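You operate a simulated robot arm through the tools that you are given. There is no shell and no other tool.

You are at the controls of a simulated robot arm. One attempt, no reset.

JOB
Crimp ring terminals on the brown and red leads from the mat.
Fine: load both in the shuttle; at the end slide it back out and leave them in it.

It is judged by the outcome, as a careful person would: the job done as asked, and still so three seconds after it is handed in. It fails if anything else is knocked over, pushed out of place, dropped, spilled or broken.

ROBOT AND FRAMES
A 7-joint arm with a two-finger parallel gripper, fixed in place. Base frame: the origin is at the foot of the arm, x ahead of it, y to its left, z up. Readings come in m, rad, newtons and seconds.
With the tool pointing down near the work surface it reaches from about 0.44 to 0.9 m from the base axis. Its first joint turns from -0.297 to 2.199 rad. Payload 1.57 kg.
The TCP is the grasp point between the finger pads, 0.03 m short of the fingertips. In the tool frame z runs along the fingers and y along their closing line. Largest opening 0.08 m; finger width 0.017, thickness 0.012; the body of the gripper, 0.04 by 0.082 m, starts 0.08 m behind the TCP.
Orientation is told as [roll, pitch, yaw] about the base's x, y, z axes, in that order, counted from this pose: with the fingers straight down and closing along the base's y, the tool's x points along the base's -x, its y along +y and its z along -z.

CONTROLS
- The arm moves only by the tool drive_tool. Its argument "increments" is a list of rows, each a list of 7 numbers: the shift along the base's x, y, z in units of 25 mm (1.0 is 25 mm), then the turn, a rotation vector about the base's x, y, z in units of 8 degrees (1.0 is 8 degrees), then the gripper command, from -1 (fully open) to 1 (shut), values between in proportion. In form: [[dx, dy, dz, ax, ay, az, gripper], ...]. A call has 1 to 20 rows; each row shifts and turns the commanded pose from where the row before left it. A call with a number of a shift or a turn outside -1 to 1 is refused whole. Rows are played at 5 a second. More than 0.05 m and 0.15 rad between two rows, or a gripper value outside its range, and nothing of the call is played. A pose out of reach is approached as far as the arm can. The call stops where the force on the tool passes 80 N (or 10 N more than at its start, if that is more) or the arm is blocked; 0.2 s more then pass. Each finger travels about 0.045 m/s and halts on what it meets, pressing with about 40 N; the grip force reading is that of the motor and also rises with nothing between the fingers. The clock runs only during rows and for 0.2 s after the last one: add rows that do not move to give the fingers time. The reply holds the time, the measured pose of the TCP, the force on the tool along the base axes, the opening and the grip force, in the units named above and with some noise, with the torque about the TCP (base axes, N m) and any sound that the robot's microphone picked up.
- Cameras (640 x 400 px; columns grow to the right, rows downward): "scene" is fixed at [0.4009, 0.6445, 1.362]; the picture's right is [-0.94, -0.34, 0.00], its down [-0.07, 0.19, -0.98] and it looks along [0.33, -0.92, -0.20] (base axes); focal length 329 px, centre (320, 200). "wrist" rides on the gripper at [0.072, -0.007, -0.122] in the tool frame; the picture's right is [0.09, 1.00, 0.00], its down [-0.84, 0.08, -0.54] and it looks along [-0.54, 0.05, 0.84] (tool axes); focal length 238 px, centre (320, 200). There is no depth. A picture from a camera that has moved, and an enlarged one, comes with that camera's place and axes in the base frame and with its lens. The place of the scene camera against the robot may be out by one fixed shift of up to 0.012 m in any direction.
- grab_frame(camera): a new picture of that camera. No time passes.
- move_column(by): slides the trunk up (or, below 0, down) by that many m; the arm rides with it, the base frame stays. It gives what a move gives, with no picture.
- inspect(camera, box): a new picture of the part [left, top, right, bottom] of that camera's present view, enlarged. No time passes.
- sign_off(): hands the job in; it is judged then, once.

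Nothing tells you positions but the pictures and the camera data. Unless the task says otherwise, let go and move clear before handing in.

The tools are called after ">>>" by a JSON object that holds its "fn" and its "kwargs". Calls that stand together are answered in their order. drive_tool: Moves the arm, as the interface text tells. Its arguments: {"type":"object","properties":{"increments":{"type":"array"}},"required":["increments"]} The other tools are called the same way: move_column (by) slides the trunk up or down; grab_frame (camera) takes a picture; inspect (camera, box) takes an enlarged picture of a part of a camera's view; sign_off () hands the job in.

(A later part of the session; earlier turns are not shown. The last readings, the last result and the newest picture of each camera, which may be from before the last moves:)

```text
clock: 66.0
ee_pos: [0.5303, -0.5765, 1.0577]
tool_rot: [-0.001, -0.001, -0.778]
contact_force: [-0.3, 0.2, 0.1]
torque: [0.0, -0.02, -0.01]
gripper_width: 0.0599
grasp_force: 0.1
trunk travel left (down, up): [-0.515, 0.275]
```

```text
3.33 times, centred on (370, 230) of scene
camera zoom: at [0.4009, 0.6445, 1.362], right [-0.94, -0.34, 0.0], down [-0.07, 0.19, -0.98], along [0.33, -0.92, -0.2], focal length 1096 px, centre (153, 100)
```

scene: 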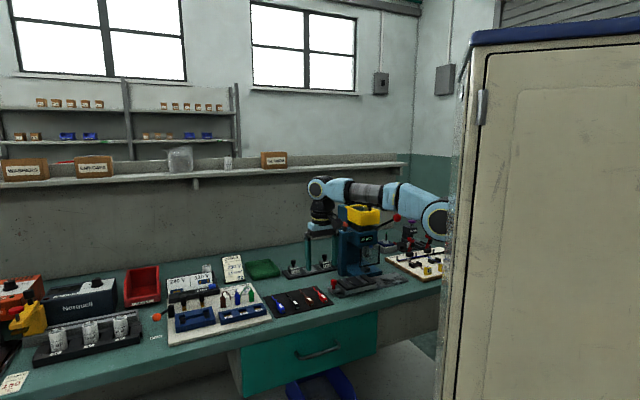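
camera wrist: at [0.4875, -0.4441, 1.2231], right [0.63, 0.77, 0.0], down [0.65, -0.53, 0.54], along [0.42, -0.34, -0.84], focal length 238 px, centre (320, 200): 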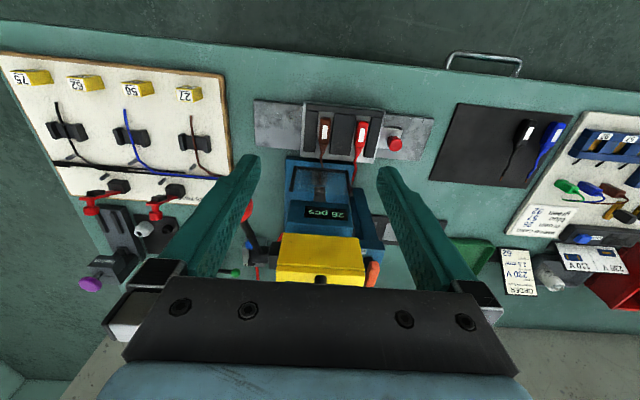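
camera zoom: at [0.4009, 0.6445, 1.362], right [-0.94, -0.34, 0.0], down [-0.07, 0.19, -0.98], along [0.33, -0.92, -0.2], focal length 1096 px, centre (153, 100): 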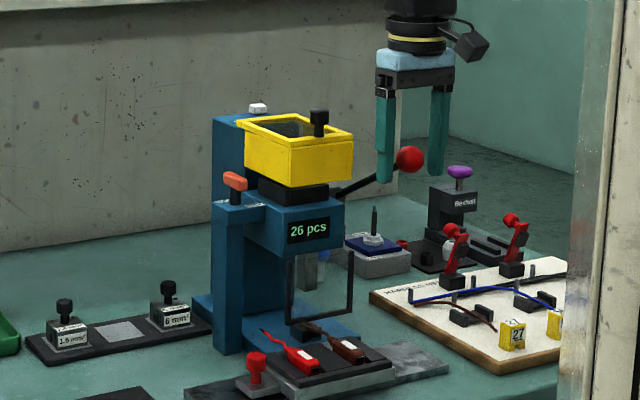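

The ball is centred between the fingers. I'll grip it and start pulling along its arc, checking the counter and force.

>>> {"fn": "drive_tool", "kwargs": {"increments": [[0, 0, 0, 0, 0, 0, 0.2], [0, 0, 0, 0, 0, 0, 1], [0, 0, 0, 0, 0, 0, 1], [0, 0, 0, 0, 0, 0, 1]]}}

>>> {"fn": "drive_tool", "kwargs": {"increments": [[-0.156, 0.156, -0.464, 0, 0, 0, 1], [-0.127, 0.127, -0.488, 0, 0, 0, 1], [-0.096, 0.096, -0.496, 0, 0, 0, 1], [0, 0, 0, 0, 0, 0, 1]]}}

>>> {"fn": "inspect", "kwargs": {"camera": "scene", "box": [310, 170, 430, 290]}}

```text
clock: 67.0
ee_pos: [0.5295, -0.5765, 1.0578]
tool_rot: [-0.002, -0.001, -0.778]
contact_force: [4.3, 5.0, -0.4]
torque: [0.09, -0.03, 0.02]
gripper_width: 0.0313
grasp_force: 33.4
trunk travel left (down, up): [-0.515, 0.275]
```

```text
clock: 68.0
ee_pos: [0.52, -0.5658, 1.0235]
tool_rot: [-0.002, -0.003, -0.78]
contact_force: [0.9, 9.5, 8.2]
torque: [-0.54, -0.6, 0.0]
gripper_width: 0.0311
grasp_force: 39.9
trunk travel left (down, up): [-0.515, 0.275]
```

```text
3.33 times, centred on (370, 230) of scene
camera zoom: at [0.4009, 0.6445, 1.362], right [-0.94, -0.34, 0.0], down [-0.07, 0.19, -0.98], along [0.33, -0.92, -0.2], focal length 1096 px, centre (153, 100)
```

zoom: 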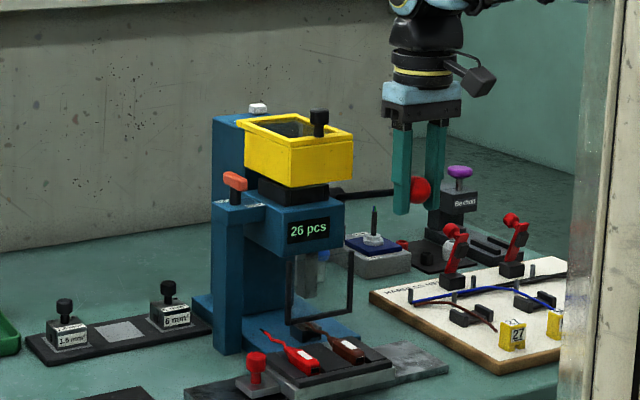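

Lever moves with little force and the ram is coming down. Continuing along the arc.

>>> {"fn": "drive_tool", "kwargs": {"increments": [[-0.065, 0.065, -0.508, 0, 0, 0, 1], [-0.034, 0.034, -0.516, 0, 0, 0, 1], [0, 0, -0.516, 0, 0, 0, 1], [0, 0, 0, 0, 0, 0, 1]]}}

>>> {"fn": "inspect", "kwargs": {"camera": "scene", "box": [310, 200, 430, 290]}}

```text
clock: 69.0
ee_pos: [0.5177, -0.5642, 0.9833]
tool_rot: [-0.001, -0.001, -0.779]
contact_force: [-3.4, 17.9, 8.2]
torque: [-0.43, -0.37, -0.01]
gripper_width: 0.0312
grasp_force: 39.8
trunk travel left (down, up): [-0.515, 0.275]
```

```text
4.44 times, centred on (370, 245) of scene
camera zoom: at [0.4009, 0.6445, 1.362], right [-0.94, -0.34, 0.0], down [-0.07, 0.19, -0.98], along [0.33, -0.92, -0.2], focal length 1462 px, centre (98, 0)
```

zoom: 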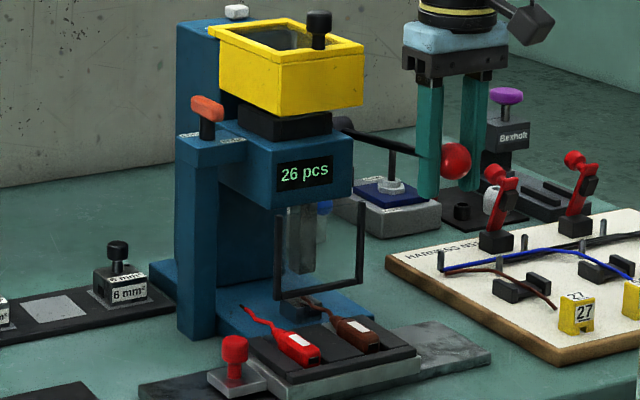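

>>> {"fn": "drive_tool", "kwargs": {"increments": [[0.0, 0.0, -0.512, 0, 0, 0, 1], [0.05, -0.05, -0.512, 0, 0, 0, 1], [0, 0, 0, 0, 0, 0, 1]]}}

>>> {"fn": "inspect", "kwargs": {"camera": "scene", "box": [310, 200, 430, 290]}}

```text
clock: 69.8
ee_pos: [0.5216, -0.5658, 0.96]
tool_rot: [0.0, -0.003, -0.78]
contact_force: [1.3, 16.6, 13.7]
torque: [-0.57, -0.53, -0.01]
gripper_width: 0.0311
grasp_force: 40.2
trunk travel left (down, up): [-0.515, 0.275]
```

```text
4.44 times, centred on (370, 245) of scene
camera zoom: at [0.4009, 0.6445, 1.362], right [-0.94, -0.34, 0.0], down [-0.07, 0.19, -0.98], along [0.33, -0.92, -0.2], focal length 1462 px, centre (98, 0)
```

zoom: 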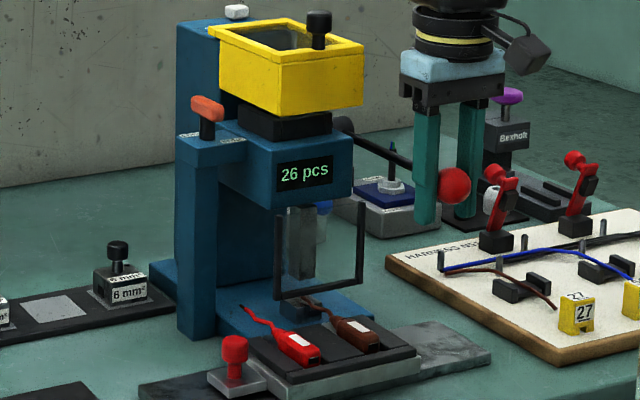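

>>> {"fn": "drive_tool", "kwargs": {"increments": [[0.08, -0.07, -0.5, 0, 0, 0, 1], [0.12, -0.11, -0.485, 0, 0, 0, 1], [0, 0, 0, 0, 0, 0, 1]]}}

>>> {"fn": "inspect", "kwargs": {"camera": "scene", "box": [310, 200, 430, 290]}}

```text
clock: 70.6
ee_pos: [0.5247, -0.5706, 0.9335]
tool_rot: [0.0, -0.003, -0.779]
contact_force: [13.8, 7.6, 9.6]
torque: [0.15, 0.28, -0.18]
gripper_width: 0.0296
grasp_force: 38.8
trunk travel left (down, up): [-0.515, 0.275]
```

```text
4.44 times, centred on (370, 245) of scene
camera zoom: at [0.4009, 0.6445, 1.362], right [-0.94, -0.34, 0.0], down [-0.07, 0.19, -0.98], along [0.33, -0.92, -0.2], focal length 1462 px, centre (98, 0)
```

zoom: 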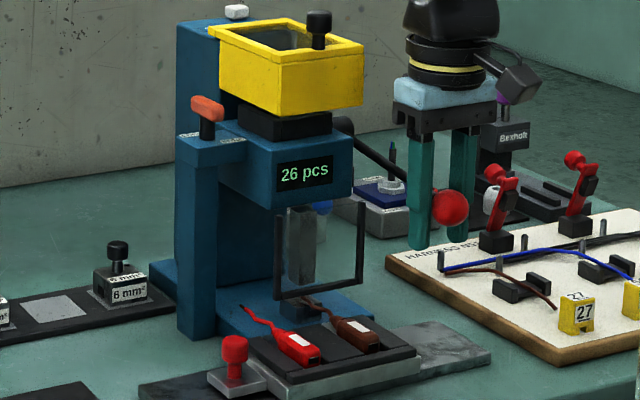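

The ram is nearing the anvil; nothing on the counter yet. I'll continue a couple more steps, leaning the hand back away from the press head as I go.

>>> {"fn": "drive_tool", "kwargs": {"increments": [[0.156, -0.156, -0.468, -0.35, -0.35, 0, 1], [0.181, -0.181, -0.452, -0.35, -0.35, 0, 1], [0, 0, 0, 0, 0, 0, 1]]}}

>>> {"fn": "inspect", "kwargs": {"camera": "scene", "box": [310, 200, 430, 290]}}

>>> {"fn": "grab_frame", "kwargs": {"camera": "wrist"}}

```text
clock: 71.4
ee_pos: [0.5361, -0.5811, 0.9133]
tool_rot: [-0.004, -0.154, -0.777]
contact_force: [43.0, -24.6, 20.7]
torque: [0.16, 0.23, -0.19]
gripper_width: 0.0083
grasp_force: 26.9
trunk travel left (down, up): [-0.515, 0.275]
```

```text
4.44 times, centred on (370, 245) of scene
camera zoom: at [0.4009, 0.6445, 1.362], right [-0.94, -0.34, 0.0], down [-0.07, 0.19, -0.98], along [0.33, -0.92, -0.2], focal length 1462 px, centre (98, 0)
```

zoom: 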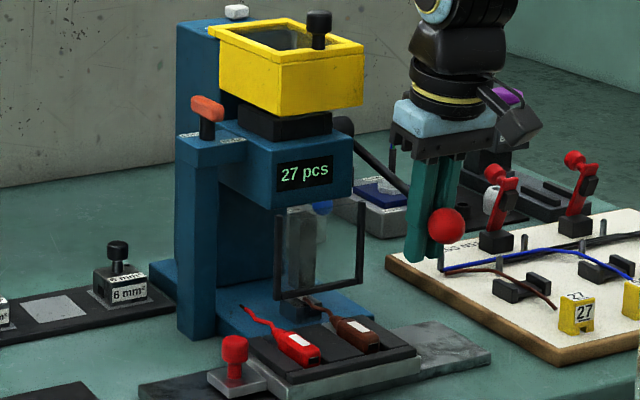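

```text
taken
camera wrist: at [0.4678, -0.5237, 1.0236], right [0.63, 0.77, -0.02], down [0.58, -0.47, 0.66], along [0.51, -0.43, -0.75], focal length 238 px, centre (320, 200)
```

wrist: 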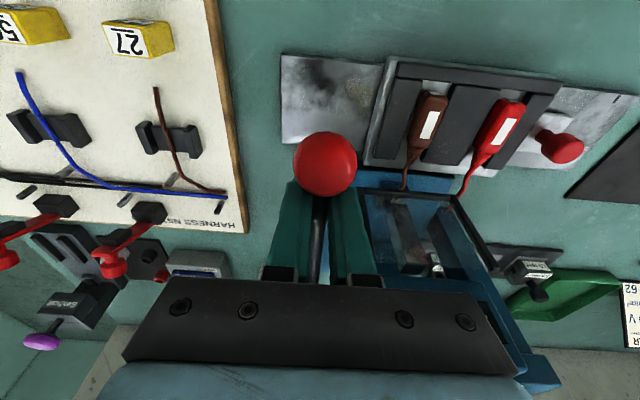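

The counter stepped from 26 to 27 on this stroke, so it counts finished pieces and the brown lead is crimped. The ball slipped to just in front of the fingers (they hold the rod now), so I'll ease forward pressure and loosen to see if the lever returns by itself.

>>> {"fn": "drive_tool", "kwargs": {"increments": [[0.06, -0.06, 0, 0, 0, 0, 1], [0.03, -0.03, 0, 0, 0, 0, 0.6], [0, 0, 0, 0, 0, 0, 0.4], [0, 0, 0, 0, 0, 0, 0.4]]}}

>>> {"fn": "inspect", "kwargs": {"camera": "scene", "box": [310, 200, 430, 290]}}

>>> {"fn": "inspect", "kwargs": {"camera": "wrist", "box": [240, 100, 480, 290]}}

```text
clock: 72.4
ee_pos: [0.5328, -0.5812, 0.9094]
tool_rot: [-0.002, -0.136, -0.777]
contact_force: [2.4, 2.3, 2.5]
torque: [-0.05, 0.16, -0.09]
gripper_width: 0.0275
grasp_force: 2.2
trunk travel left (down, up): [-0.515, 0.275]
```

```text
4.44 times, centred on (370, 245) of scene
camera zoom: at [0.4009, 0.6445, 1.362], right [-0.94, -0.34, 0.0], down [-0.07, 0.19, -0.98], along [0.33, -0.92, -0.2], focal length 1462 px, centre (98, 0)
```

zoom: 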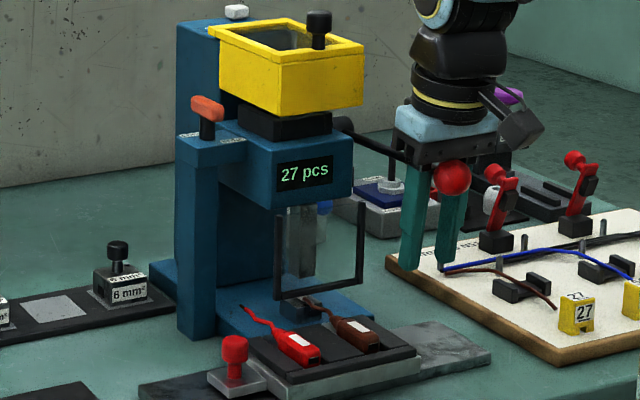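

```text
2.11 times, centred on (360, 195) of wrist
camera zoom: at [0.4663, -0.5244, 1.0204], right [0.64, 0.77, -0.01], down [0.59, -0.48, 0.65], along [0.5, -0.42, -0.76], focal length 502 px, centre (236, 210)
```

zoom: 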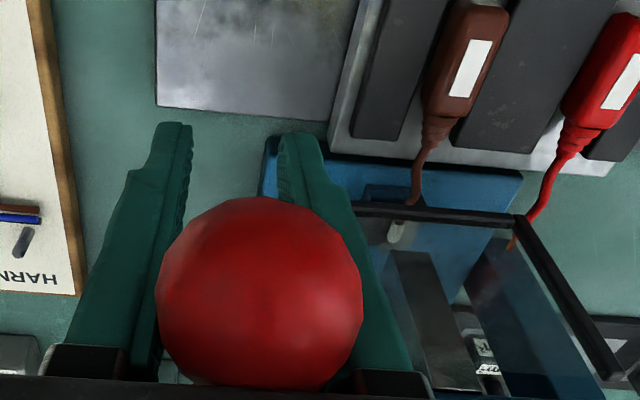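

The lever is spring-returning and its ball now rests under the palm. I'll open the fingers and rise so it can follow back up to its rest position.

>>> {"fn": "drive_tool", "kwargs": {"increments": [[0, 0, 0.1, 0, 0, 0, 0], [0, 0, 0.2, 0, 0, 0, -0.4], [0, 0, 0.4, 0.15, 0.15, 0, -0.5], [0, 0, 0.6, 0.2, 0.2, 0, -0.5], [0, 0, 0.6, 0.2, 0.2, 0, -0.5], [0, 0, 0.6, 0.15, 0.15, 0, -0.5], [0, 0, 0.6, 0, 0, 0, -0.5], [0, 0, 0, 0, 0, 0, -0.5]]}}

>>> {"fn": "inspect", "kwargs": {"camera": "scene", "box": [310, 180, 430, 290]}}

>>> {"fn": "inspect", "kwargs": {"camera": "wrist", "box": [240, 100, 480, 290]}}

```text
clock: 74.2
ee_pos: [0.534, -0.5805, 0.987]
tool_rot: [-0.001, -0.002, -0.778]
contact_force: [-0.1, 0.5, -0.2]
torque: [0.05, 0.01, -0.02]
gripper_width: 0.0599
grasp_force: 0.1
trunk travel left (down, up): [-0.515, 0.275]
```

```text
3.64 times, centred on (370, 235) of scene
camera zoom: at [0.4009, 0.6445, 1.362], right [-0.94, -0.34, 0.0], down [-0.07, 0.19, -0.98], along [0.33, -0.92, -0.2], focal length 1196 px, centre (138, 73)
```

zoom: 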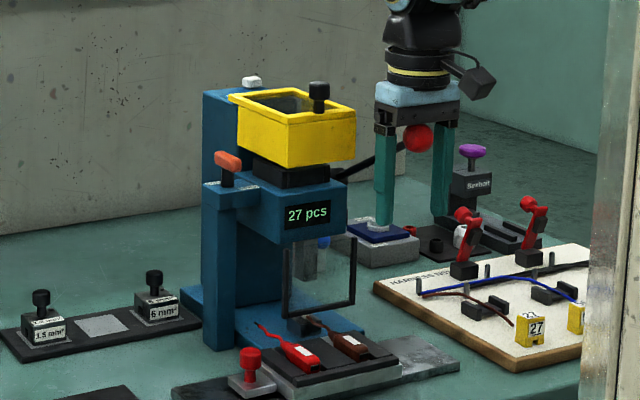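

```text
2.11 times, centred on (360, 195) of wrist
camera zoom: at [0.4783, -0.5363, 1.1102], right [0.63, 0.77, 0.0], down [0.65, -0.53, 0.54], along [0.42, -0.34, -0.84], focal length 502 px, centre (236, 210)
```

zoom: 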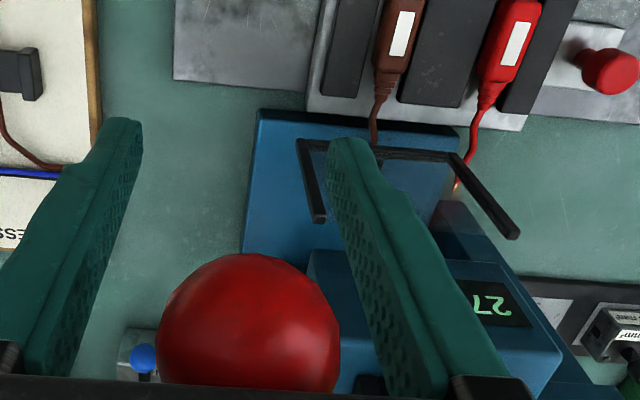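

>>> {"fn": "drive_tool", "kwargs": {"increments": [[0, 0, 0.6, 0, 0, 0, -0.5], [0, 0, 0.6, 0, 0, 0, -0.5], [0, 0, 0.8, 0, 0, 0, -0.5], [0, 0, 0.9, 0, 0, 0, -0.5], [-0.1, 0.1, 1, 0, 0, 0, -0.5], [-0.1, 0.1, 1, 0, 0, 0, -0.5], [0, 0, 1, 0, 0, 0, -0.5], [0, 0, 0, 0, 0, 0, -0.5]]}}

>>> {"fn": "inspect", "kwargs": {"camera": "scene", "box": [310, 180, 430, 290]}}

>>> {"fn": "inspect", "kwargs": {"camera": "scene", "box": [350, 240, 400, 280]}}

>>> {"fn": "inspect", "kwargs": {"camera": "wrist", "box": [270, 80, 430, 200]}}

```text
clock: 76.0
ee_pos: [0.5297, -0.5759, 1.1363]
tool_rot: [0.0, -0.002, -0.778]
contact_force: [0.6, 0.6, 0.1]
torque: [-0.02, 0.01, 0.01]
gripper_width: 0.06
grasp_force: 0.0
trunk travel left (down, up): [-0.515, 0.275]
```

```text
3.64 times, centred on (370, 235) of scene
camera zoom: at [0.4009, 0.6445, 1.362], right [-0.94, -0.34, 0.0], down [-0.07, 0.19, -0.98], along [0.33, -0.92, -0.2], focal length 1196 px, centre (138, 73)
```

zoom: 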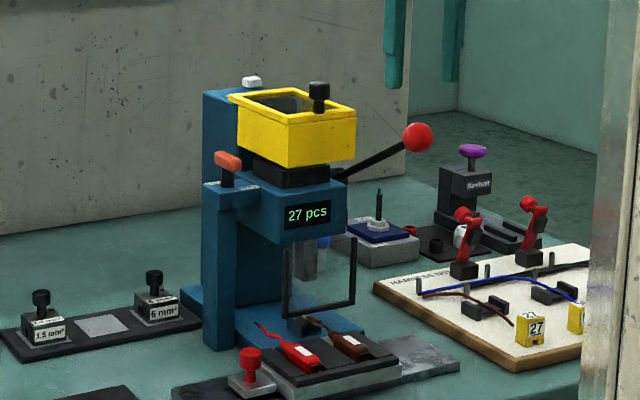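

```text
10.00 times, centred on (375, 260) of scene
camera zoom: at [0.4009, 0.6445, 1.362], right [-0.94, -0.34, 0.0], down [-0.07, 0.19, -0.98], along [0.33, -0.92, -0.2], focal length 3289 px, centre (-230, -400)
```

zoom: 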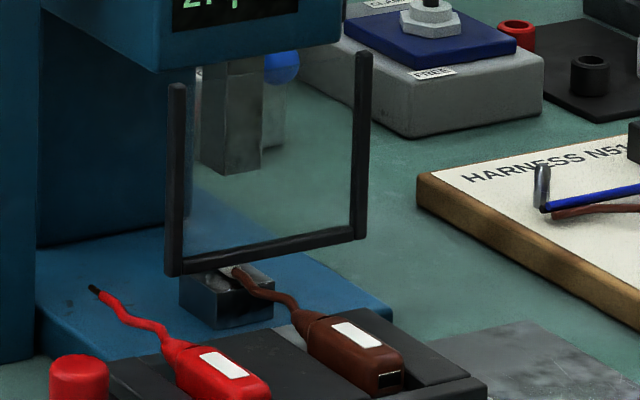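

```text
3.33 times, centred on (350, 140) of wrist
camera zoom: at [0.4741, -0.5305, 1.2573], right [0.63, 0.77, 0.0], down [0.65, -0.53, 0.54], along [0.42, -0.34, -0.84], focal length 794 px, centre (220, 400)
```

zoom: 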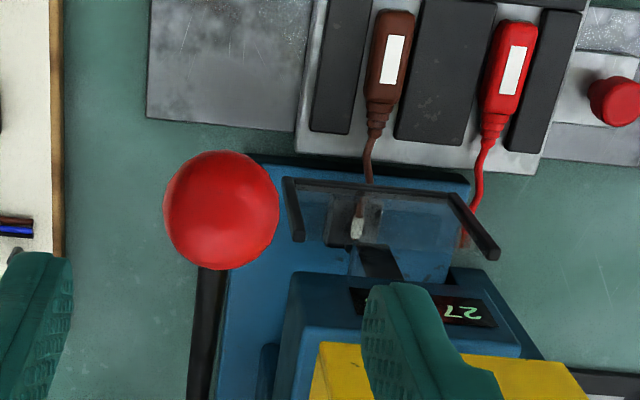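

The brown tip now carries a silver terminal and the lever is back up. Next I'll return to the shuttle knob to advance the red lead to the anvil.

>>> {"fn": "drive_tool", "kwargs": {"increments": [[-0.3, 0.7, 0.2, 0, 0, 0, -0.5], [-0.1, 0.9, 0, 0, 0, 0, -0.3], [0.3, 0.9, 0, 0, 0, 0, 0], [0.8, 0.8, 0, 0, 0, 0, 0.12], [0.8, 0.8, 0, 0, 0, 0, 0.12], [0.9, 0.7, 0, 0, 0, 0, 0.12], [0.9, 0.5, 0, 0, 0, 0, 0.12], [0.9, 0.3, 0, 0, 0, 0, 0.12], [0.9, 0.13, 0, 0, 0, 0, 0.12], [0.38, 0, 0, 0, 0, 0, 0.12], [0, 0, 0, 0, 0, 0, 0.12]]}}

>>> {"fn": "move_column", "kwargs": {"by": -0.12}}

>>> {"fn": "grab_frame", "kwargs": {"camera": "wrist"}}

```text
clock: 78.4
ee_pos: [0.6667, -0.4339, 1.1404]
tool_rot: [0.001, -0.003, -0.777]
contact_force: [-0.3, -0.2, 0.1]
torque: [0.01, -0.01, -0.01]
gripper_width: 0.035
grasp_force: 0.1
trunk travel left (down, up): [-0.515, 0.275]
```

```text
clock: 79.9
ee_pos: [0.6666, -0.4329, 1.0198]
tool_rot: [-0.001, -0.002, -0.778]
contact_force: [0.1, -0.1, -0.2]
torque: [-0.01, -0.02, -0.01]
gripper_width: 0.0352
grasp_force: 0.0
trunk travel left (down, up): [-0.395, 0.395]
```

```text
taken
camera wrist: at [0.6116, -0.3881, 1.1423], right [0.63, 0.77, 0.0], down [0.65, -0.53, 0.54], along [0.42, -0.34, -0.84], focal length 238 px, centre (320, 200)
```

wrist: 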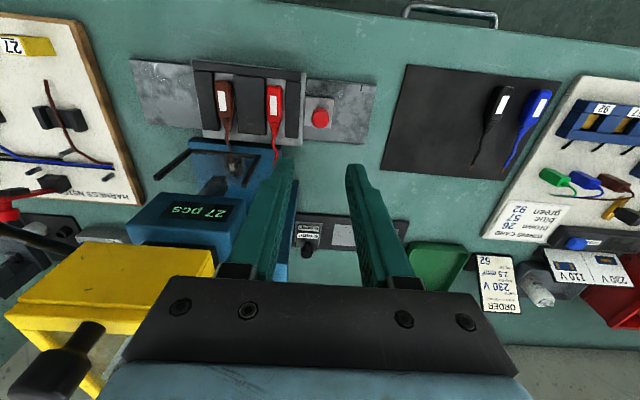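

>>> {"fn": "drive_tool", "kwargs": {"increments": [[0, 0, -1, 0, 0, 0, 0.12], [0, 0, -1, 0, 0, 0, 0.12], [0, 0, -1, 0, 0, 0, 0.12], [0, 0, -1, 0, 0, 0, 0.12], [0, 0, -0.8, 0, 0, 0, 0.12], [0, 0, 0, 0, 0, 0, 0.12]]}}

>>> {"fn": "inspect", "kwargs": {"camera": "wrist", "box": [240, 90, 400, 210]}}

```text
clock: 81.3
ee_pos: [0.6665, -0.4327, 0.9007]
tool_rot: [-0.001, -0.002, -0.778]
contact_force: [-0.8, -0.5, 0.3]
torque: [-0.04, 0.01, -0.03]
gripper_width: 0.0352
grasp_force: 0.1
trunk travel left (down, up): [-0.395, 0.395]
```

```text
3.33 times, centred on (320, 150) of wrist
camera zoom: at [0.6105, -0.3871, 1.0226], right [0.63, 0.77, 0.0], down [0.65, -0.53, 0.54], along [0.42, -0.34, -0.84], focal length 794 px, centre (320, 367)
```

zoom: 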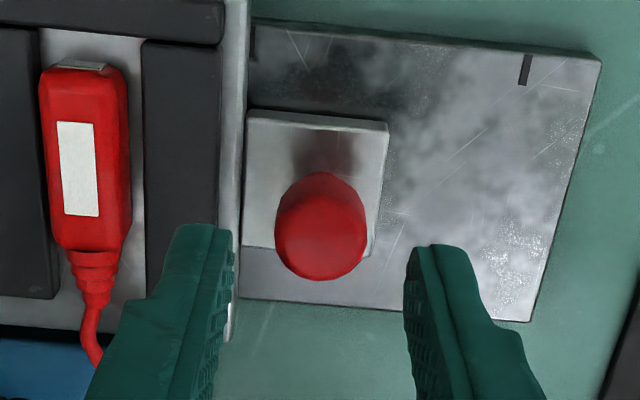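

The rail has index marks: the shuttle's edge sits right at the second one now and the first marks home. I'll grip the knob again and advance ~59 mm to bring red to the anvil.

>>> {"fn": "drive_tool", "kwargs": {"increments": [[0, 0, -0.6, 0, 0, 0, 0.12], [0, 0, -0.63, 0, 0, 0, 0.12], [0, 0, 0, 0, 0, 0, 0.6], [0, 0, 0, 0, 0, 0, 1], [0, 0, 0, 0, 0, 0, 1], [0, 0, 0, 0, 0, 0, 1]]}}

>>> {"fn": "drive_tool", "kwargs": {"increments": [[-0.1414, -0.1414, 0, 0, 0, 0, 1], [-0.1414, -0.1414, 0, 0, 0, 0, 1], [-0.1414, -0.1414, 0, 0, 0, 0, 1], [-0.1414, -0.1414, 0, 0, 0, 0, 1], [0, 0, 0, 0, 0, 0, 1]]}}

>>> {"fn": "inspect", "kwargs": {"camera": "scene", "box": [340, 240, 420, 290]}}

>>> {"fn": "inspect", "kwargs": {"camera": "wrist", "box": [60, 60, 400, 280]}}

```text
clock: 82.7
ee_pos: [0.6662, -0.4328, 0.8693]
tool_rot: [0.0, -0.003, -0.778]
contact_force: [-1.7, 1.0, -3.7]
torque: [-0.04, -0.41, -0.03]
gripper_width: 0.0215
grasp_force: 34.8
trunk travel left (down, up): [-0.395, 0.395]
```

```text
clock: 83.9
ee_pos: [0.6534, -0.4474, 0.8689]
tool_rot: [-0.001, 0.0, -0.78]
contact_force: [-3.6, 3.5, -11.4]
torque: [0.57, 0.14, -0.01]
gripper_width: 0.0216
grasp_force: 34.7
trunk travel left (down, up): [-0.395, 0.395]
```

```text
8.00 times, centred on (380, 265) of scene
camera zoom: at [0.4009, 0.6445, 1.362], right [-0.94, -0.34, 0.0], down [-0.07, 0.19, -0.98], along [0.33, -0.92, -0.2], focal length 2632 px, centre (-160, -320)
```

zoom: 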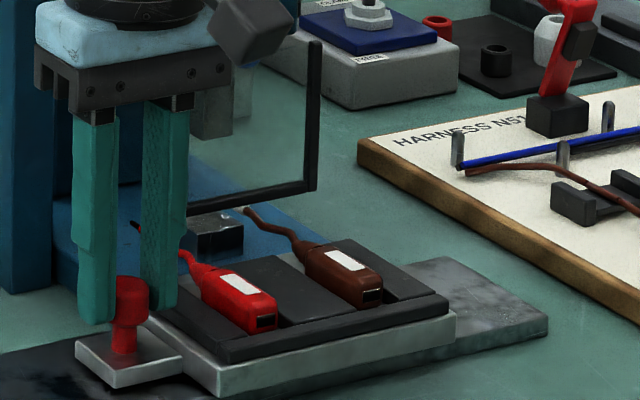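

```text
1.82 times, centred on (230, 170) of wrist
camera zoom: at [0.5976, -0.402, 0.9914], right [0.63, 0.77, 0.0], down [0.65, -0.53, 0.54], along [0.42, -0.34, -0.84], focal length 433 px, centre (484, 254)
```

zoom: 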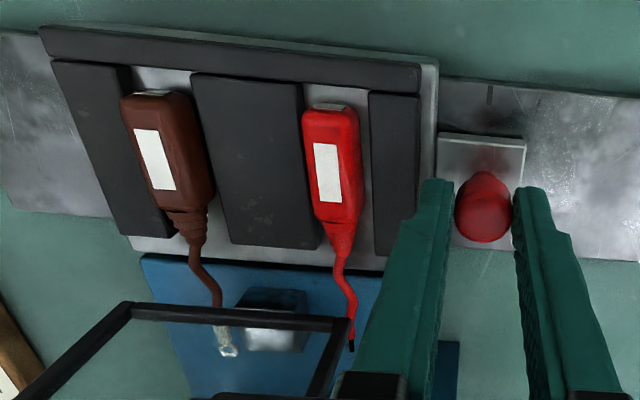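

>>> {"fn": "drive_tool", "kwargs": {"increments": [[-0.1414, -0.1414, -0.02, 0, 0, 0, 1], [-0.1414, -0.1414, 0, 0, 0, 0, 1], [-0.1414, -0.1414, 0, 0, 0, 0, 1], [-0.1414, -0.1414, 0, 0, 0, 0, 1], [-0.1414, -0.1414, 0, 0, 0, 0, 1], [-0.1414, -0.1414, 0, 0, 0, 0, 1], [-0.1414, -0.1414, 0, 0, 0, 0, 1], [0, 0, 0, 0, 0, 0, 1]]}}

>>> {"fn": "inspect", "kwargs": {"camera": "wrist", "box": [60, 60, 400, 280]}}

>>> {"fn": "inspect", "kwargs": {"camera": "wrist", "box": [190, 190, 290, 260]}}

```text
clock: 85.7
ee_pos: [0.6289, -0.4716, 0.8696]
tool_rot: [0.0, -0.003, -0.78]
contact_force: [-8.3, 5.0, -4.5]
torque: [-0.06, -0.38, -0.05]
gripper_width: 0.0216
grasp_force: 34.6
trunk travel left (down, up): [-0.395, 0.395]
```

```text
1.82 times, centred on (230, 170) of wrist
camera zoom: at [0.5727, -0.4264, 0.9913], right [0.63, 0.77, 0.0], down [0.65, -0.53, 0.54], along [0.42, -0.35, -0.84], focal length 433 px, centre (484, 254)
```

zoom: 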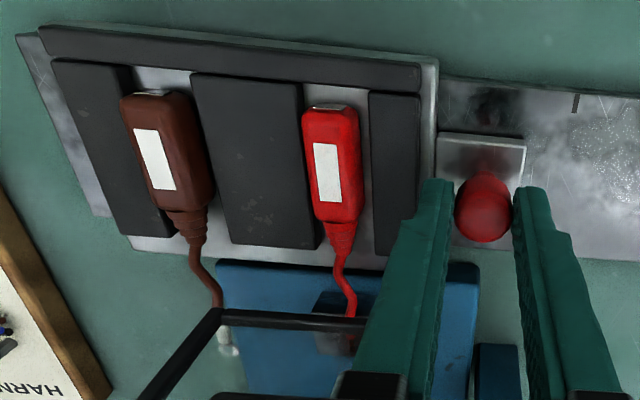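

```text
5.71 times, centred on (240, 225) of wrist
camera zoom: at [0.5727, -0.4264, 0.9913], right [0.63, 0.77, 0.0], down [0.65, -0.53, 0.54], along [0.42, -0.35, -0.84], focal length 1362 px, centre (777, 57)
```

zoom: 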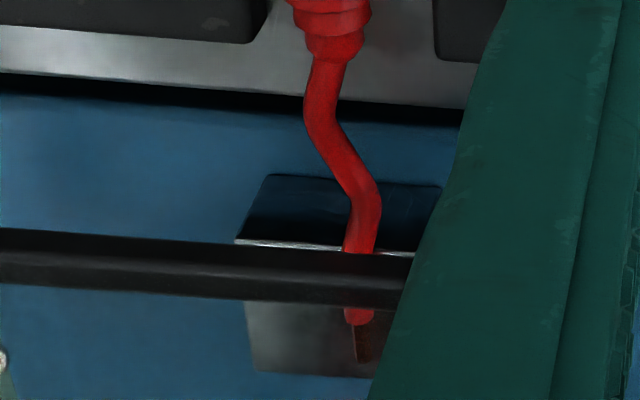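

>>> {"fn": "drive_tool", "kwargs": {"increments": [[-0.07, -0.06, 0, 0, 0, 0, 1], [-0.07, -0.062, 0, 0, 0, 0, 1], [0, 0, 0, 0, 0, 0, 1]]}}

>>> {"fn": "inspect", "kwargs": {"camera": "wrist", "box": [190, 190, 290, 260]}}

>>> {"fn": "inspect", "kwargs": {"camera": "wrist", "box": [240, 90, 400, 210]}}

```text
clock: 86.5
ee_pos: [0.6256, -0.4757, 0.8701]
tool_rot: [0.001, -0.002, -0.778]
contact_force: [-4.7, 1.5, 2.5]
torque: [0.73, 0.42, 0.02]
gripper_width: 0.0215
grasp_force: 34.1
trunk travel left (down, up): [-0.395, 0.395]
```

```text
5.71 times, centred on (240, 225) of wrist
camera zoom: at [0.5698, -0.4293, 0.9912], right [0.63, 0.77, 0.0], down [0.65, -0.53, 0.54], along [0.42, -0.35, -0.84], focal length 1362 px, centre (777, 57)
```

zoom: 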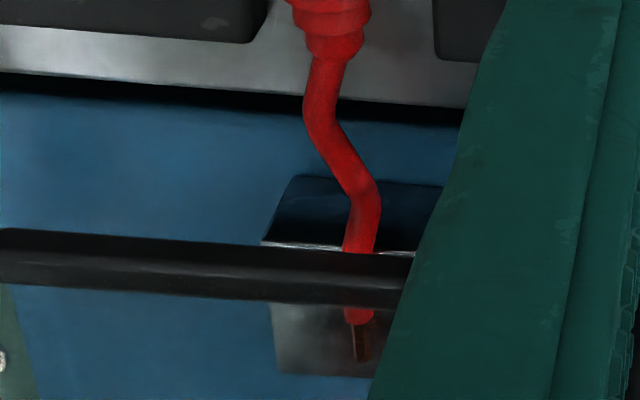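

```text
3.33 times, centred on (320, 150) of wrist
camera zoom: at [0.5698, -0.4293, 0.9912], right [0.63, 0.77, 0.0], down [0.65, -0.53, 0.54], along [0.42, -0.35, -0.84], focal length 794 px, centre (320, 367)
```

zoom: 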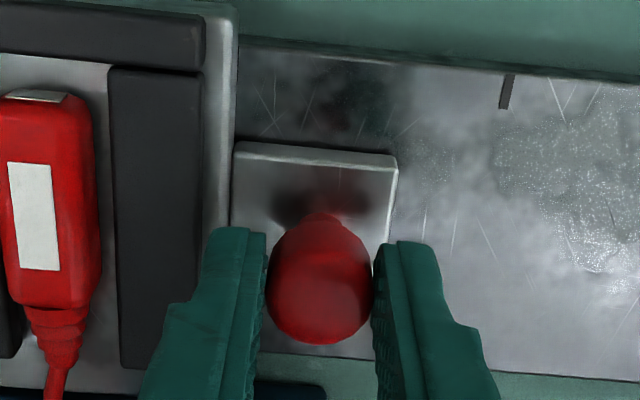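

Red's tip is centred over the anvil just as brown's was (offset <1 mm) and matches the index pitch. Releasing and going back to the lever.

>>> {"fn": "drive_tool", "kwargs": {"increments": [[0, 0, 0, 0, 0, 0, 0.35], [0, 0, 0, 0, 0, 0, 0.12], [0, 0, 0, 0, 0, 0, 0.12], [0, 0, 0.5, 0, 0, 0, 0.12], [0, 0, 1, 0, 0, 0, 0.12], [-0.1, 0.1, 1, 0, 0, 0, 0.12], [-0.2, 0.2, 1, 0, 0, 0, 0.12], [-0.4, 0.4, 1, 0, 0, 0, 0.12], [-0.5, 0.3, 0.9, 0, 0, 0, 0.12], [-0.5, 0, 0.6, 0, 0, 0, -0.2], [0, 0, 0, 0, 0, 0, -0.5]]}}

>>> {"fn": "move_column", "kwargs": {"by": 0.12}}

>>> {"fn": "inspect", "kwargs": {"camera": "scene", "box": [310, 180, 430, 290]}}

```text
clock: 88.9
ee_pos: [0.5819, -0.4513, 1.0183]
tool_rot: [0.0, -0.002, -0.778]
contact_force: [0.0, 0.4, -0.9]
torque: [0.02, -0.03, 0.02]
gripper_width: 0.0599
grasp_force: 0.1
trunk travel left (down, up): [-0.395, 0.395]
```

```text
clock: 90.4
ee_pos: [0.5823, -0.451, 1.1385]
tool_rot: [0.0, -0.002, -0.777]
contact_force: [-0.6, -0.7, 0.3]
torque: [0.0, 0.02, 0.01]
gripper_width: 0.0601
grasp_force: 0.1
trunk travel left (down, up): [-0.515, 0.275]
```

```text
3.64 times, centred on (370, 235) of scene
camera zoom: at [0.4009, 0.6445, 1.362], right [-0.94, -0.34, 0.0], down [-0.07, 0.19, -0.98], along [0.33, -0.92, -0.2], focal length 1196 px, centre (138, 73)
```

zoom: 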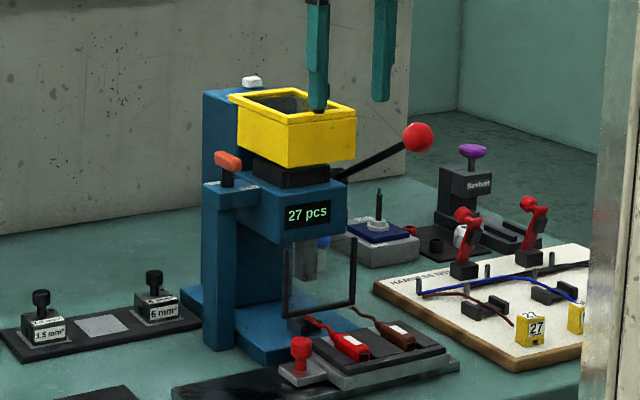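

>>> {"fn": "drive_tool", "kwargs": {"increments": [[-0.5, -0.75, 0.15, 0, 0, 0, -0.5], [-0.5, -0.8, 0.1, 0, 0, 0, -0.5], [-0.5, -0.85, 0, 0, 0, 0, -0.5], [-0.4, -0.85, 0, 0, 0, 0, -0.5], [-0.2, -0.85, 0, 0, 0, 0, -0.5], [0.0, -0.94, 0, 0, 0, 0, -0.5], [0, 0, 0, 0, 0, 0, -0.5]]}}

>>> {"fn": "inspect", "kwargs": {"camera": "wrist", "box": [230, 100, 410, 280]}}

```text
clock: 92.0
ee_pos: [0.5298, -0.5769, 1.1442]
tool_rot: [0.001, -0.001, -0.777]
contact_force: [0.2, 0.7, -0.2]
torque: [0.0, -0.01, 0.0]
gripper_width: 0.0599
grasp_force: 0.1
trunk travel left (down, up): [-0.515, 0.275]
```

```text
2.22 times, centred on (320, 190) of wrist
camera zoom: at [0.474, -0.5319, 1.2664], right [0.63, 0.77, 0.0], down [0.65, -0.53, 0.54], along [0.42, -0.34, -0.84], focal length 530 px, centre (320, 222)
```

zoom: 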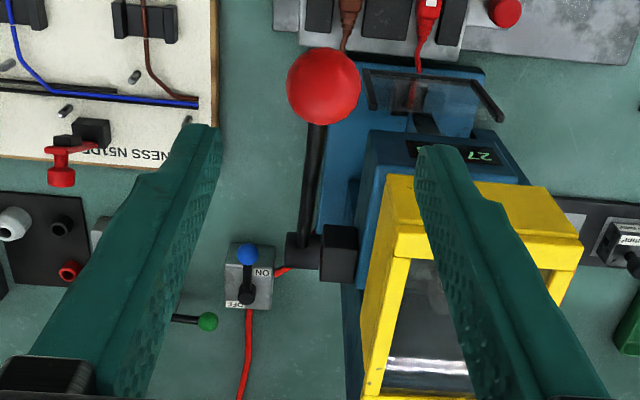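

>>> {"fn": "drive_tool", "kwargs": {"increments": [[0.03, 0.03, -0.9, 0, 0, 0, -0.5], [0, 0, -0.9, 0, 0, 0, -0.5], [0, 0, -0.95, 0, 0, 0, -0.5], [0, 0, -0.9, 0, 0, 0, -0.5], [0, 0, 0, 0, 0, 0, 0], [0, 0, 0, 0, 0, 0, 1], [0, 0, 0, 0, 0, 0, 1], [0, 0, 0, 0, 0, 0, 1]]}}

>>> {"fn": "drive_tool", "kwargs": {"increments": [[-0.173, 0.173, -0.496, 0, 0, 0, 1], [-0.141, 0.141, -0.516, 0, 0, 0, 1], [-0.107, 0.107, -0.536, 0, 0, 0, 1], [-0.076, 0.076, -0.544, 0, 0, 0, 1], [-0.042, 0.042, -0.548, 0, 0, 0, 1], [0, 0, 0, 0, 0, 0, 1]]}}

>>> {"fn": "inspect", "kwargs": {"camera": "scene", "box": [310, 180, 430, 290]}}

```text
clock: 93.8
ee_pos: [0.5311, -0.5777, 1.0527]
tool_rot: [0.001, -0.003, -0.78]
contact_force: [-1.7, -2.5, -1.0]
torque: [-0.08, -0.07, 0.01]
gripper_width: 0.0314
grasp_force: 33.1
trunk travel left (down, up): [-0.515, 0.275]
```

```text
clock: 95.2
ee_pos: [0.5169, -0.5615, 0.9864]
tool_rot: [0.001, -0.002, -0.779]
contact_force: [-6.9, 3.5, 8.7]
torque: [-0.67, -0.68, 0.02]
gripper_width: 0.0312
grasp_force: 40.7
trunk travel left (down, up): [-0.515, 0.275]
```

```text
3.64 times, centred on (370, 235) of scene
camera zoom: at [0.4009, 0.6445, 1.362], right [-0.94, -0.34, 0.0], down [-0.07, 0.19, -0.98], along [0.33, -0.92, -0.2], focal length 1196 px, centre (138, 73)
```

zoom: 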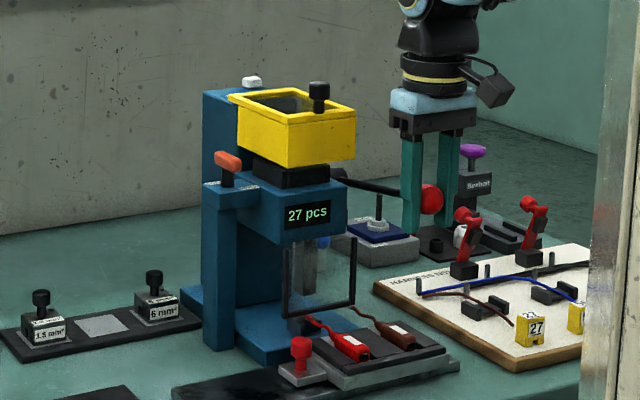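

The arc fits better now (low side forces). Continuing the stroke.

>>> {"fn": "drive_tool", "kwargs": {"increments": [[-0.008, 0.008, -0.556, 0, 0, 0, 1], [0.028, -0.028, -0.552, 0, 0, 0, 1], [0.059, -0.059, -0.548, 0, 0, 0, 1], [0.09, -0.09, -0.536, 0, 0, 0, 1], [0, 0, 0, 0, 0, 0, 1]]}}

>>> {"fn": "inspect", "kwargs": {"camera": "scene", "box": [310, 180, 430, 290]}}

```text
clock: 96.4
ee_pos: [0.5197, -0.5653, 0.9324]
tool_rot: [-0.001, -0.003, -0.777]
contact_force: [-10.2, 6.5, 10.4]
torque: [-0.22, -0.29, 0.04]
gripper_width: 0.0311
grasp_force: 39.5
trunk travel left (down, up): [-0.515, 0.275]
```

```text
3.64 times, centred on (370, 235) of scene
camera zoom: at [0.4009, 0.6445, 1.362], right [-0.94, -0.34, 0.0], down [-0.07, 0.19, -0.98], along [0.33, -0.92, -0.2], focal length 1196 px, centre (138, 73)
```

zoom: 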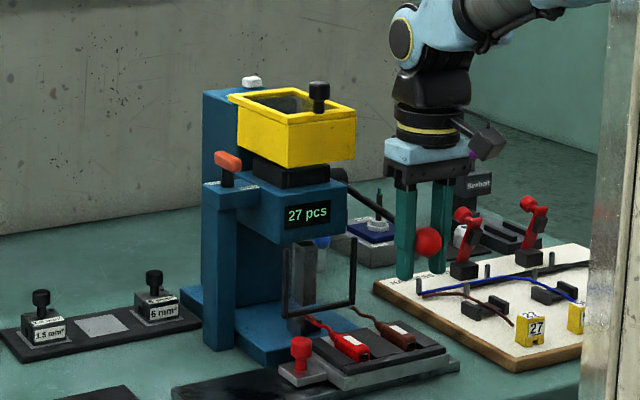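

>>> {"fn": "drive_tool", "kwargs": {"increments": [[0.11, -0.11, -0.524, 0, 0, 0, 1], [0, 0, 0, 0, 0, 0, 1]]}}

>>> {"fn": "inspect", "kwargs": {"camera": "scene", "box": [310, 180, 430, 290]}}

```text
clock: 97.0
ee_pos: [0.5229, -0.5685, 0.9194]
tool_rot: [-0.002, 0.0, -0.78]
contact_force: [-12.2, 8.0, 2.7]
torque: [-0.29, -0.37, 0.01]
gripper_width: 0.0309
grasp_force: 39.8
trunk travel left (down, up): [-0.515, 0.275]
```

```text
3.64 times, centred on (370, 235) of scene
camera zoom: at [0.4009, 0.6445, 1.362], right [-0.94, -0.34, 0.0], down [-0.07, 0.19, -0.98], along [0.33, -0.92, -0.2], focal length 1196 px, centre (138, 73)
```

zoom: 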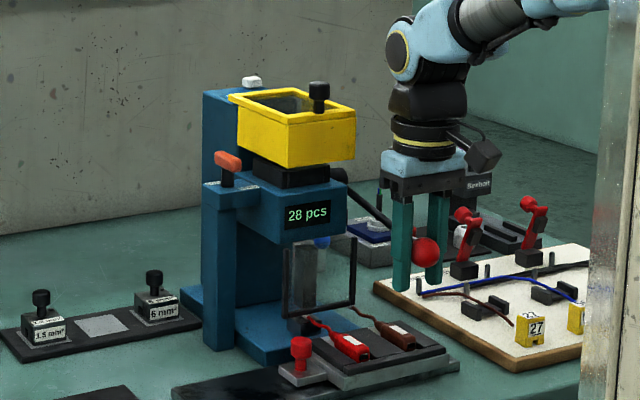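

28 pieces: red is crimped too. I'll guide the lever back up along the same arc while still holding the ball.

>>> {"fn": "drive_tool", "kwargs": {"increments": [[-0.11, 0.11, 0.524, 0, 0, 0, 1], [-0.09, 0.09, 0.536, 0, 0, 0, 1], [-0.059, 0.059, 0.548, 0, 0, 0, 1], [-0.028, 0.028, 0.552, 0, 0, 0, 1], [0.008, -0.008, 0.556, 0, 0, 0, 1], [0.042, -0.042, 0.548, 0, 0, 0, 1], [0.076, -0.076, 0.544, 0, 0, 0, 1], [0.107, -0.107, 0.536, 0, 0, 0, 1], [0.141, -0.141, 0.516, 0, 0, 0, 1], [0.173, -0.173, 0.48, 0, 0, 0, 1], [0, 0, 0, 0, 0, 0, 1]]}}

>>> {"fn": "inspect", "kwargs": {"camera": "scene", "box": [310, 180, 430, 290]}}

```text
clock: 99.4
ee_pos: [0.5313, -0.5758, 1.0516]
tool_rot: [0.001, 0.002, -0.781]
contact_force: [-11.1, 5.3, -24.6]
torque: [0.15, 0.12, 0.03]
gripper_width: 0.0311
grasp_force: 41.0
trunk travel left (down, up): [-0.515, 0.275]
```

```text
3.64 times, centred on (370, 235) of scene
camera zoom: at [0.4009, 0.6445, 1.362], right [-0.94, -0.34, 0.0], down [-0.07, 0.19, -0.98], along [0.33, -0.92, -0.2], focal length 1196 px, centre (138, 73)
```

zoom: 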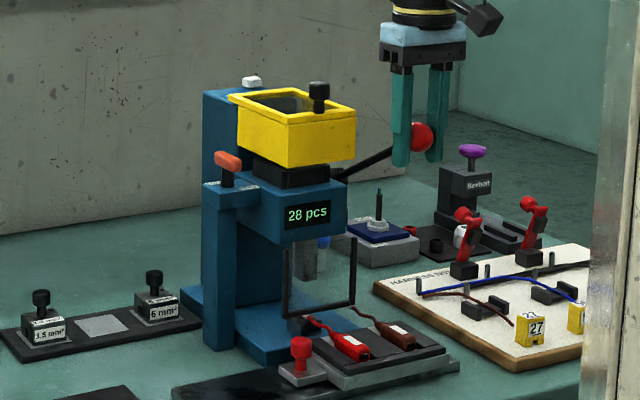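

>>> {"fn": "drive_tool", "kwargs": {"increments": [[0, 0, -0.04, 0, 0, 0, 0.5], [0, 0, 0, 0, 0, 0, -0.2], [0, 0, 0, 0, 0, 0, -0.5], [0, 0, 0.7, 0, 0, 0, -0.5], [0, 0, 0.9, 0, 0, 0, -0.5], [0, 0, 1, 0, 0, 0, -0.5], [0, 0, 1, 0, 0, 0, -0.5], [-0.3, 0.7, 0.1, 0, 0, 0, -0.5], [-0.1, 0.9, 0, 0, 0, 0, -0.3], [0.3, 0.9, 0, 0, 0, 0, 0], [0.8, 0.8, 0, 0, 0, 0, 0.12], [0.9, 0.6, 0, 0, 0, 0, 0.12], [0.9, 0.2, 0, 0, 0, 0, 0.12], [0.7, 0, 0, 0, 0, 0, 0.12], [0.58, -0.09, 0, 0, 0, 0, 0.12], [0, 0, 0, 0, 0, 0, 0.12]]}}

>>> {"fn": "move_column", "kwargs": {"by": -0.12}}

>>> {"fn": "grab_frame", "kwargs": {"camera": "wrist"}}

>>> {"fn": "inspect", "kwargs": {"camera": "scene", "box": [310, 180, 430, 290]}}

```text
clock: 102.8
ee_pos: [0.6264, -0.4756, 1.1428]
tool_rot: [0.0, -0.001, -0.779]
contact_force: [0.0, -0.8, 0.5]
torque: [-0.01, 0.0, 0.0]
gripper_width: 0.0352
grasp_force: 0.2
trunk travel left (down, up): [-0.515, 0.275]
```

```text
clock: 104.3
ee_pos: [0.626, -0.4759, 1.0244]
tool_rot: [0.001, 0.0, -0.778]
contact_force: [0.1, 0.4, -0.3]
torque: [-0.03, 0.0, 0.01]
gripper_width: 0.0351
grasp_force: 0.0
trunk travel left (down, up): [-0.395, 0.395]
```

```text
taken
camera wrist: at [0.5709, -0.43, 1.1455], right [0.63, 0.77, 0.0], down [0.65, -0.53, 0.54], along [0.42, -0.34, -0.84], focal length 238 px, centre (320, 200)
```

wrist: 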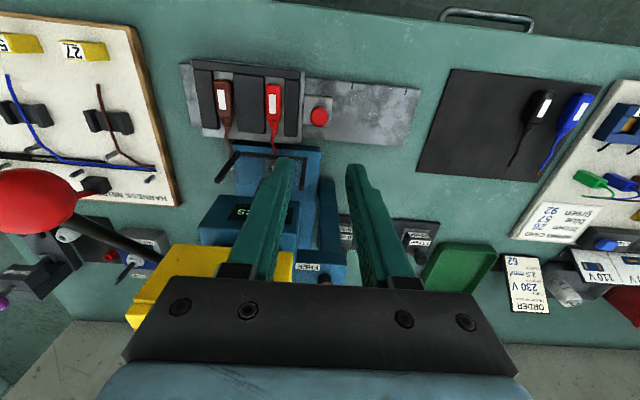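

```text
3.64 times, centred on (370, 235) of scene
camera zoom: at [0.4009, 0.6445, 1.362], right [-0.94, -0.34, 0.0], down [-0.07, 0.19, -0.98], along [0.33, -0.92, -0.2], focal length 1196 px, centre (138, 73)
```

zoom: 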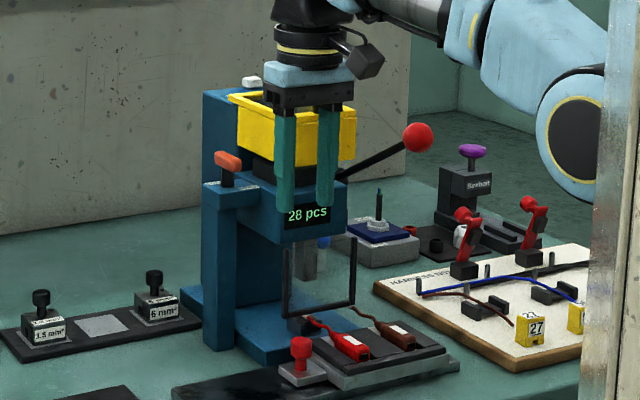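

>>> {"fn": "drive_tool", "kwargs": {"increments": [[0, 0, -1, 0, 0, 0, 0.12], [0, 0, -1, 0, 0, 0, 0.12], [0, 0, -1, 0, 0, 0, 0.12], [0, 0, -1, 0, 0, 0, 0.12], [0, 0, -1, 0, 0, 0, 0.12], [0, 0, 0, 0, 0, 0, 0.12]]}}

>>> {"fn": "inspect", "kwargs": {"camera": "wrist", "box": [240, 90, 400, 210]}}

>>> {"fn": "inspect", "kwargs": {"camera": "wrist", "box": [140, 90, 320, 260]}}

```text
clock: 105.7
ee_pos: [0.6271, -0.4742, 0.8994]
tool_rot: [-0.002, -0.003, -0.779]
contact_force: [-0.8, 0.6, -0.1]
torque: [0.0, -0.05, 0.02]
gripper_width: 0.0352
grasp_force: 0.1
trunk travel left (down, up): [-0.395, 0.395]
```

```text
3.33 times, centred on (320, 150) of wrist
camera zoom: at [0.5708, -0.4294, 1.0204], right [0.63, 0.77, 0.0], down [0.65, -0.53, 0.54], along [0.42, -0.35, -0.84], focal length 794 px, centre (320, 367)
```

zoom: 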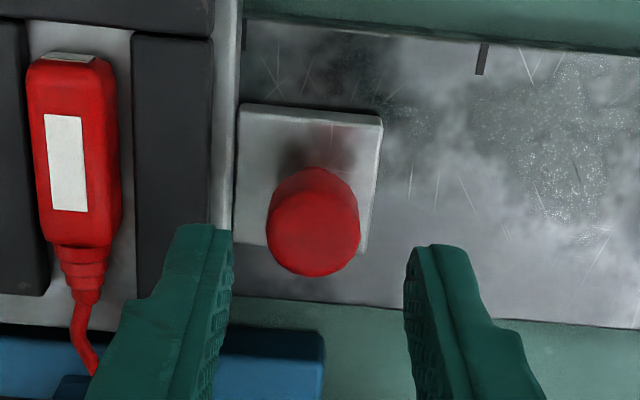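

```text
2.35 times, centred on (230, 175) of wrist
camera zoom: at [0.5708, -0.4294, 1.0204], right [0.63, 0.77, 0.0], down [0.65, -0.53, 0.54], along [0.42, -0.35, -0.84], focal length 561 px, centre (532, 259)
```

zoom: 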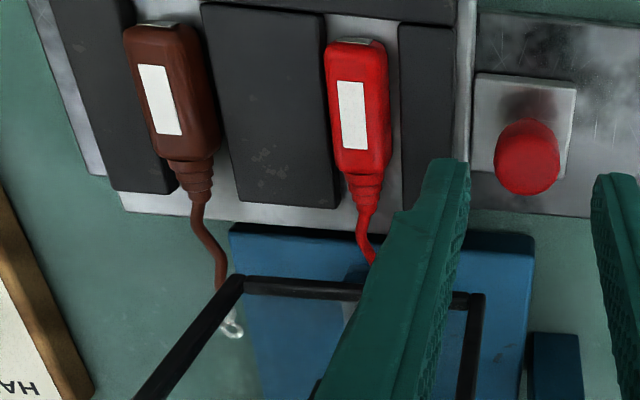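

>>> {"fn": "drive_tool", "kwargs": {"increments": [[-0.05, -0.05, -0.6, 0, 0, 0, 0.12], [0, 0, -0.6, 0, 0, 0, 0.12], [0, 0, 0, 0, 0, 0, 0.6], [0, 0, 0, 0, 0, 0, 1], [0, 0, 0, 0, 0, 0, 1], [0, 0, 0, 0, 0, 0, 1]]}}

>>> {"fn": "drive_tool", "kwargs": {"increments": [[0.1414, 0.1414, 0, 0, 0, 0, 1], [0.1414, 0.1414, 0, 0, 0, 0, 1], [0.1414, 0.1414, 0, 0, 0, 0, 1], [0.1414, 0.1414, 0, 0, 0, 0, 1], [0.1414, 0.1414, 0, 0, 0, 0, 1], [0.1414, 0.1414, 0, 0, 0, 0, 1], [0, 0, 0, 0, 0, 0, 1]]}}

>>> {"fn": "inspect", "kwargs": {"camera": "wrist", "box": [60, 60, 400, 280]}}

>>> {"fn": "inspect", "kwargs": {"camera": "scene", "box": [330, 235, 410, 295]}}

```text
clock: 107.1
ee_pos: [0.6244, -0.4745, 0.8694]
tool_rot: [-0.001, -0.001, -0.778]
contact_force: [7.6, 3.9, -2.7]
torque: [-0.48, -0.46, 0.05]
gripper_width: 0.0212
grasp_force: 34.9
trunk travel left (down, up): [-0.395, 0.395]
```

```text
clock: 108.7
ee_pos: [0.6452, -0.4556, 0.8692]
tool_rot: [0.001, -0.002, -0.777]
contact_force: [-6.9, 6.1, 4.2]
torque: [0.72, 0.42, 0.02]
gripper_width: 0.0213
grasp_force: 34.9
trunk travel left (down, up): [-0.395, 0.395]
```

```text
1.82 times, centred on (230, 170) of wrist
camera zoom: at [0.59, -0.4097, 0.9912], right [0.63, 0.77, 0.0], down [0.65, -0.53, 0.54], along [0.42, -0.34, -0.84], focal length 433 px, centre (484, 254)
```

zoom: 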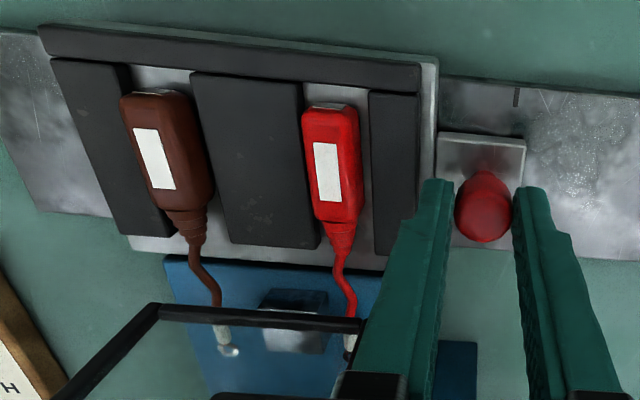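

```text
6.67 times, centred on (370, 265) of scene
camera zoom: at [0.4009, 0.6445, 1.362], right [-0.94, -0.34, 0.0], down [-0.07, 0.19, -0.98], along [0.33, -0.92, -0.2], focal length 2193 px, centre (-13, -233)
```

zoom: 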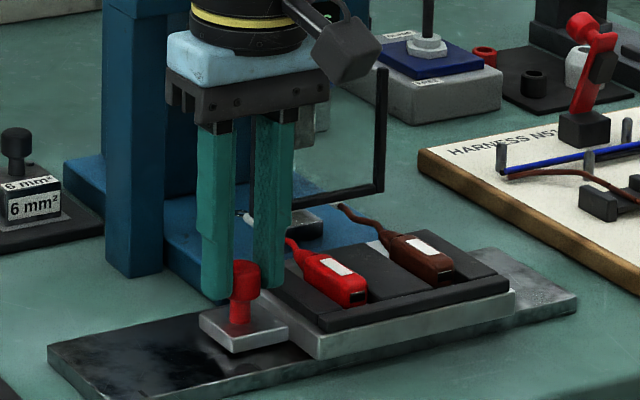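

>>> {"fn": "drive_tool", "kwargs": {"increments": [[0.131, 0.152, 0, 0, 0, 0, 1], [0.1414, 0.1414, 0, 0, 0, 0, 1], [0.1414, 0.1414, 0, 0, 0, 0, 1], [0.1414, 0.1414, 0, 0, 0, 0, 1], [0, 0, 0, 0, 0, 0, 1]]}}

>>> {"fn": "inspect", "kwargs": {"camera": "wrist", "box": [60, 60, 400, 280]}}

>>> {"fn": "inspect", "kwargs": {"camera": "scene", "box": [330, 235, 410, 295]}}

```text
clock: 109.9
ee_pos: [0.66, -0.4415, 0.8696]
tool_rot: [-0.002, -0.004, -0.778]
contact_force: [-7.5, 6.8, 3.2]
torque: [0.8, 0.49, -0.02]
gripper_width: 0.0214
grasp_force: 34.6
trunk travel left (down, up): [-0.395, 0.395]
```

```text
1.82 times, centred on (230, 170) of wrist
camera zoom: at [0.6039, -0.3957, 0.9911], right [0.63, 0.77, 0.0], down [0.65, -0.53, 0.54], along [0.42, -0.34, -0.84], focal length 433 px, centre (484, 254)
```

zoom: 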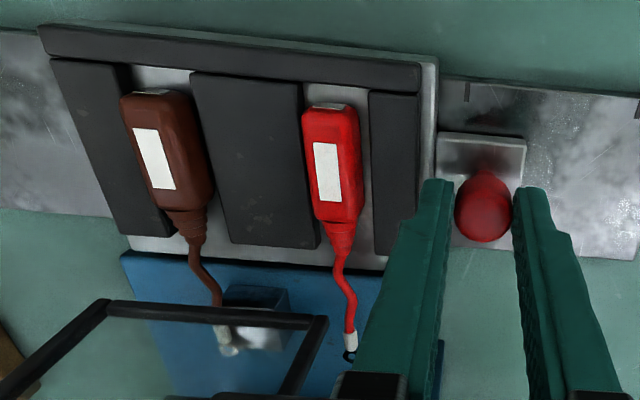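

```text
6.67 times, centred on (370, 265) of scene
camera zoom: at [0.4009, 0.6445, 1.362], right [-0.94, -0.34, 0.0], down [-0.07, 0.19, -0.98], along [0.33, -0.92, -0.2], focal length 2193 px, centre (-13, -233)
```

zoom: 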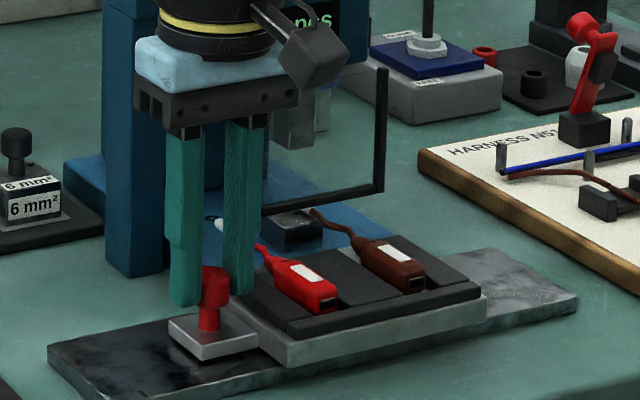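

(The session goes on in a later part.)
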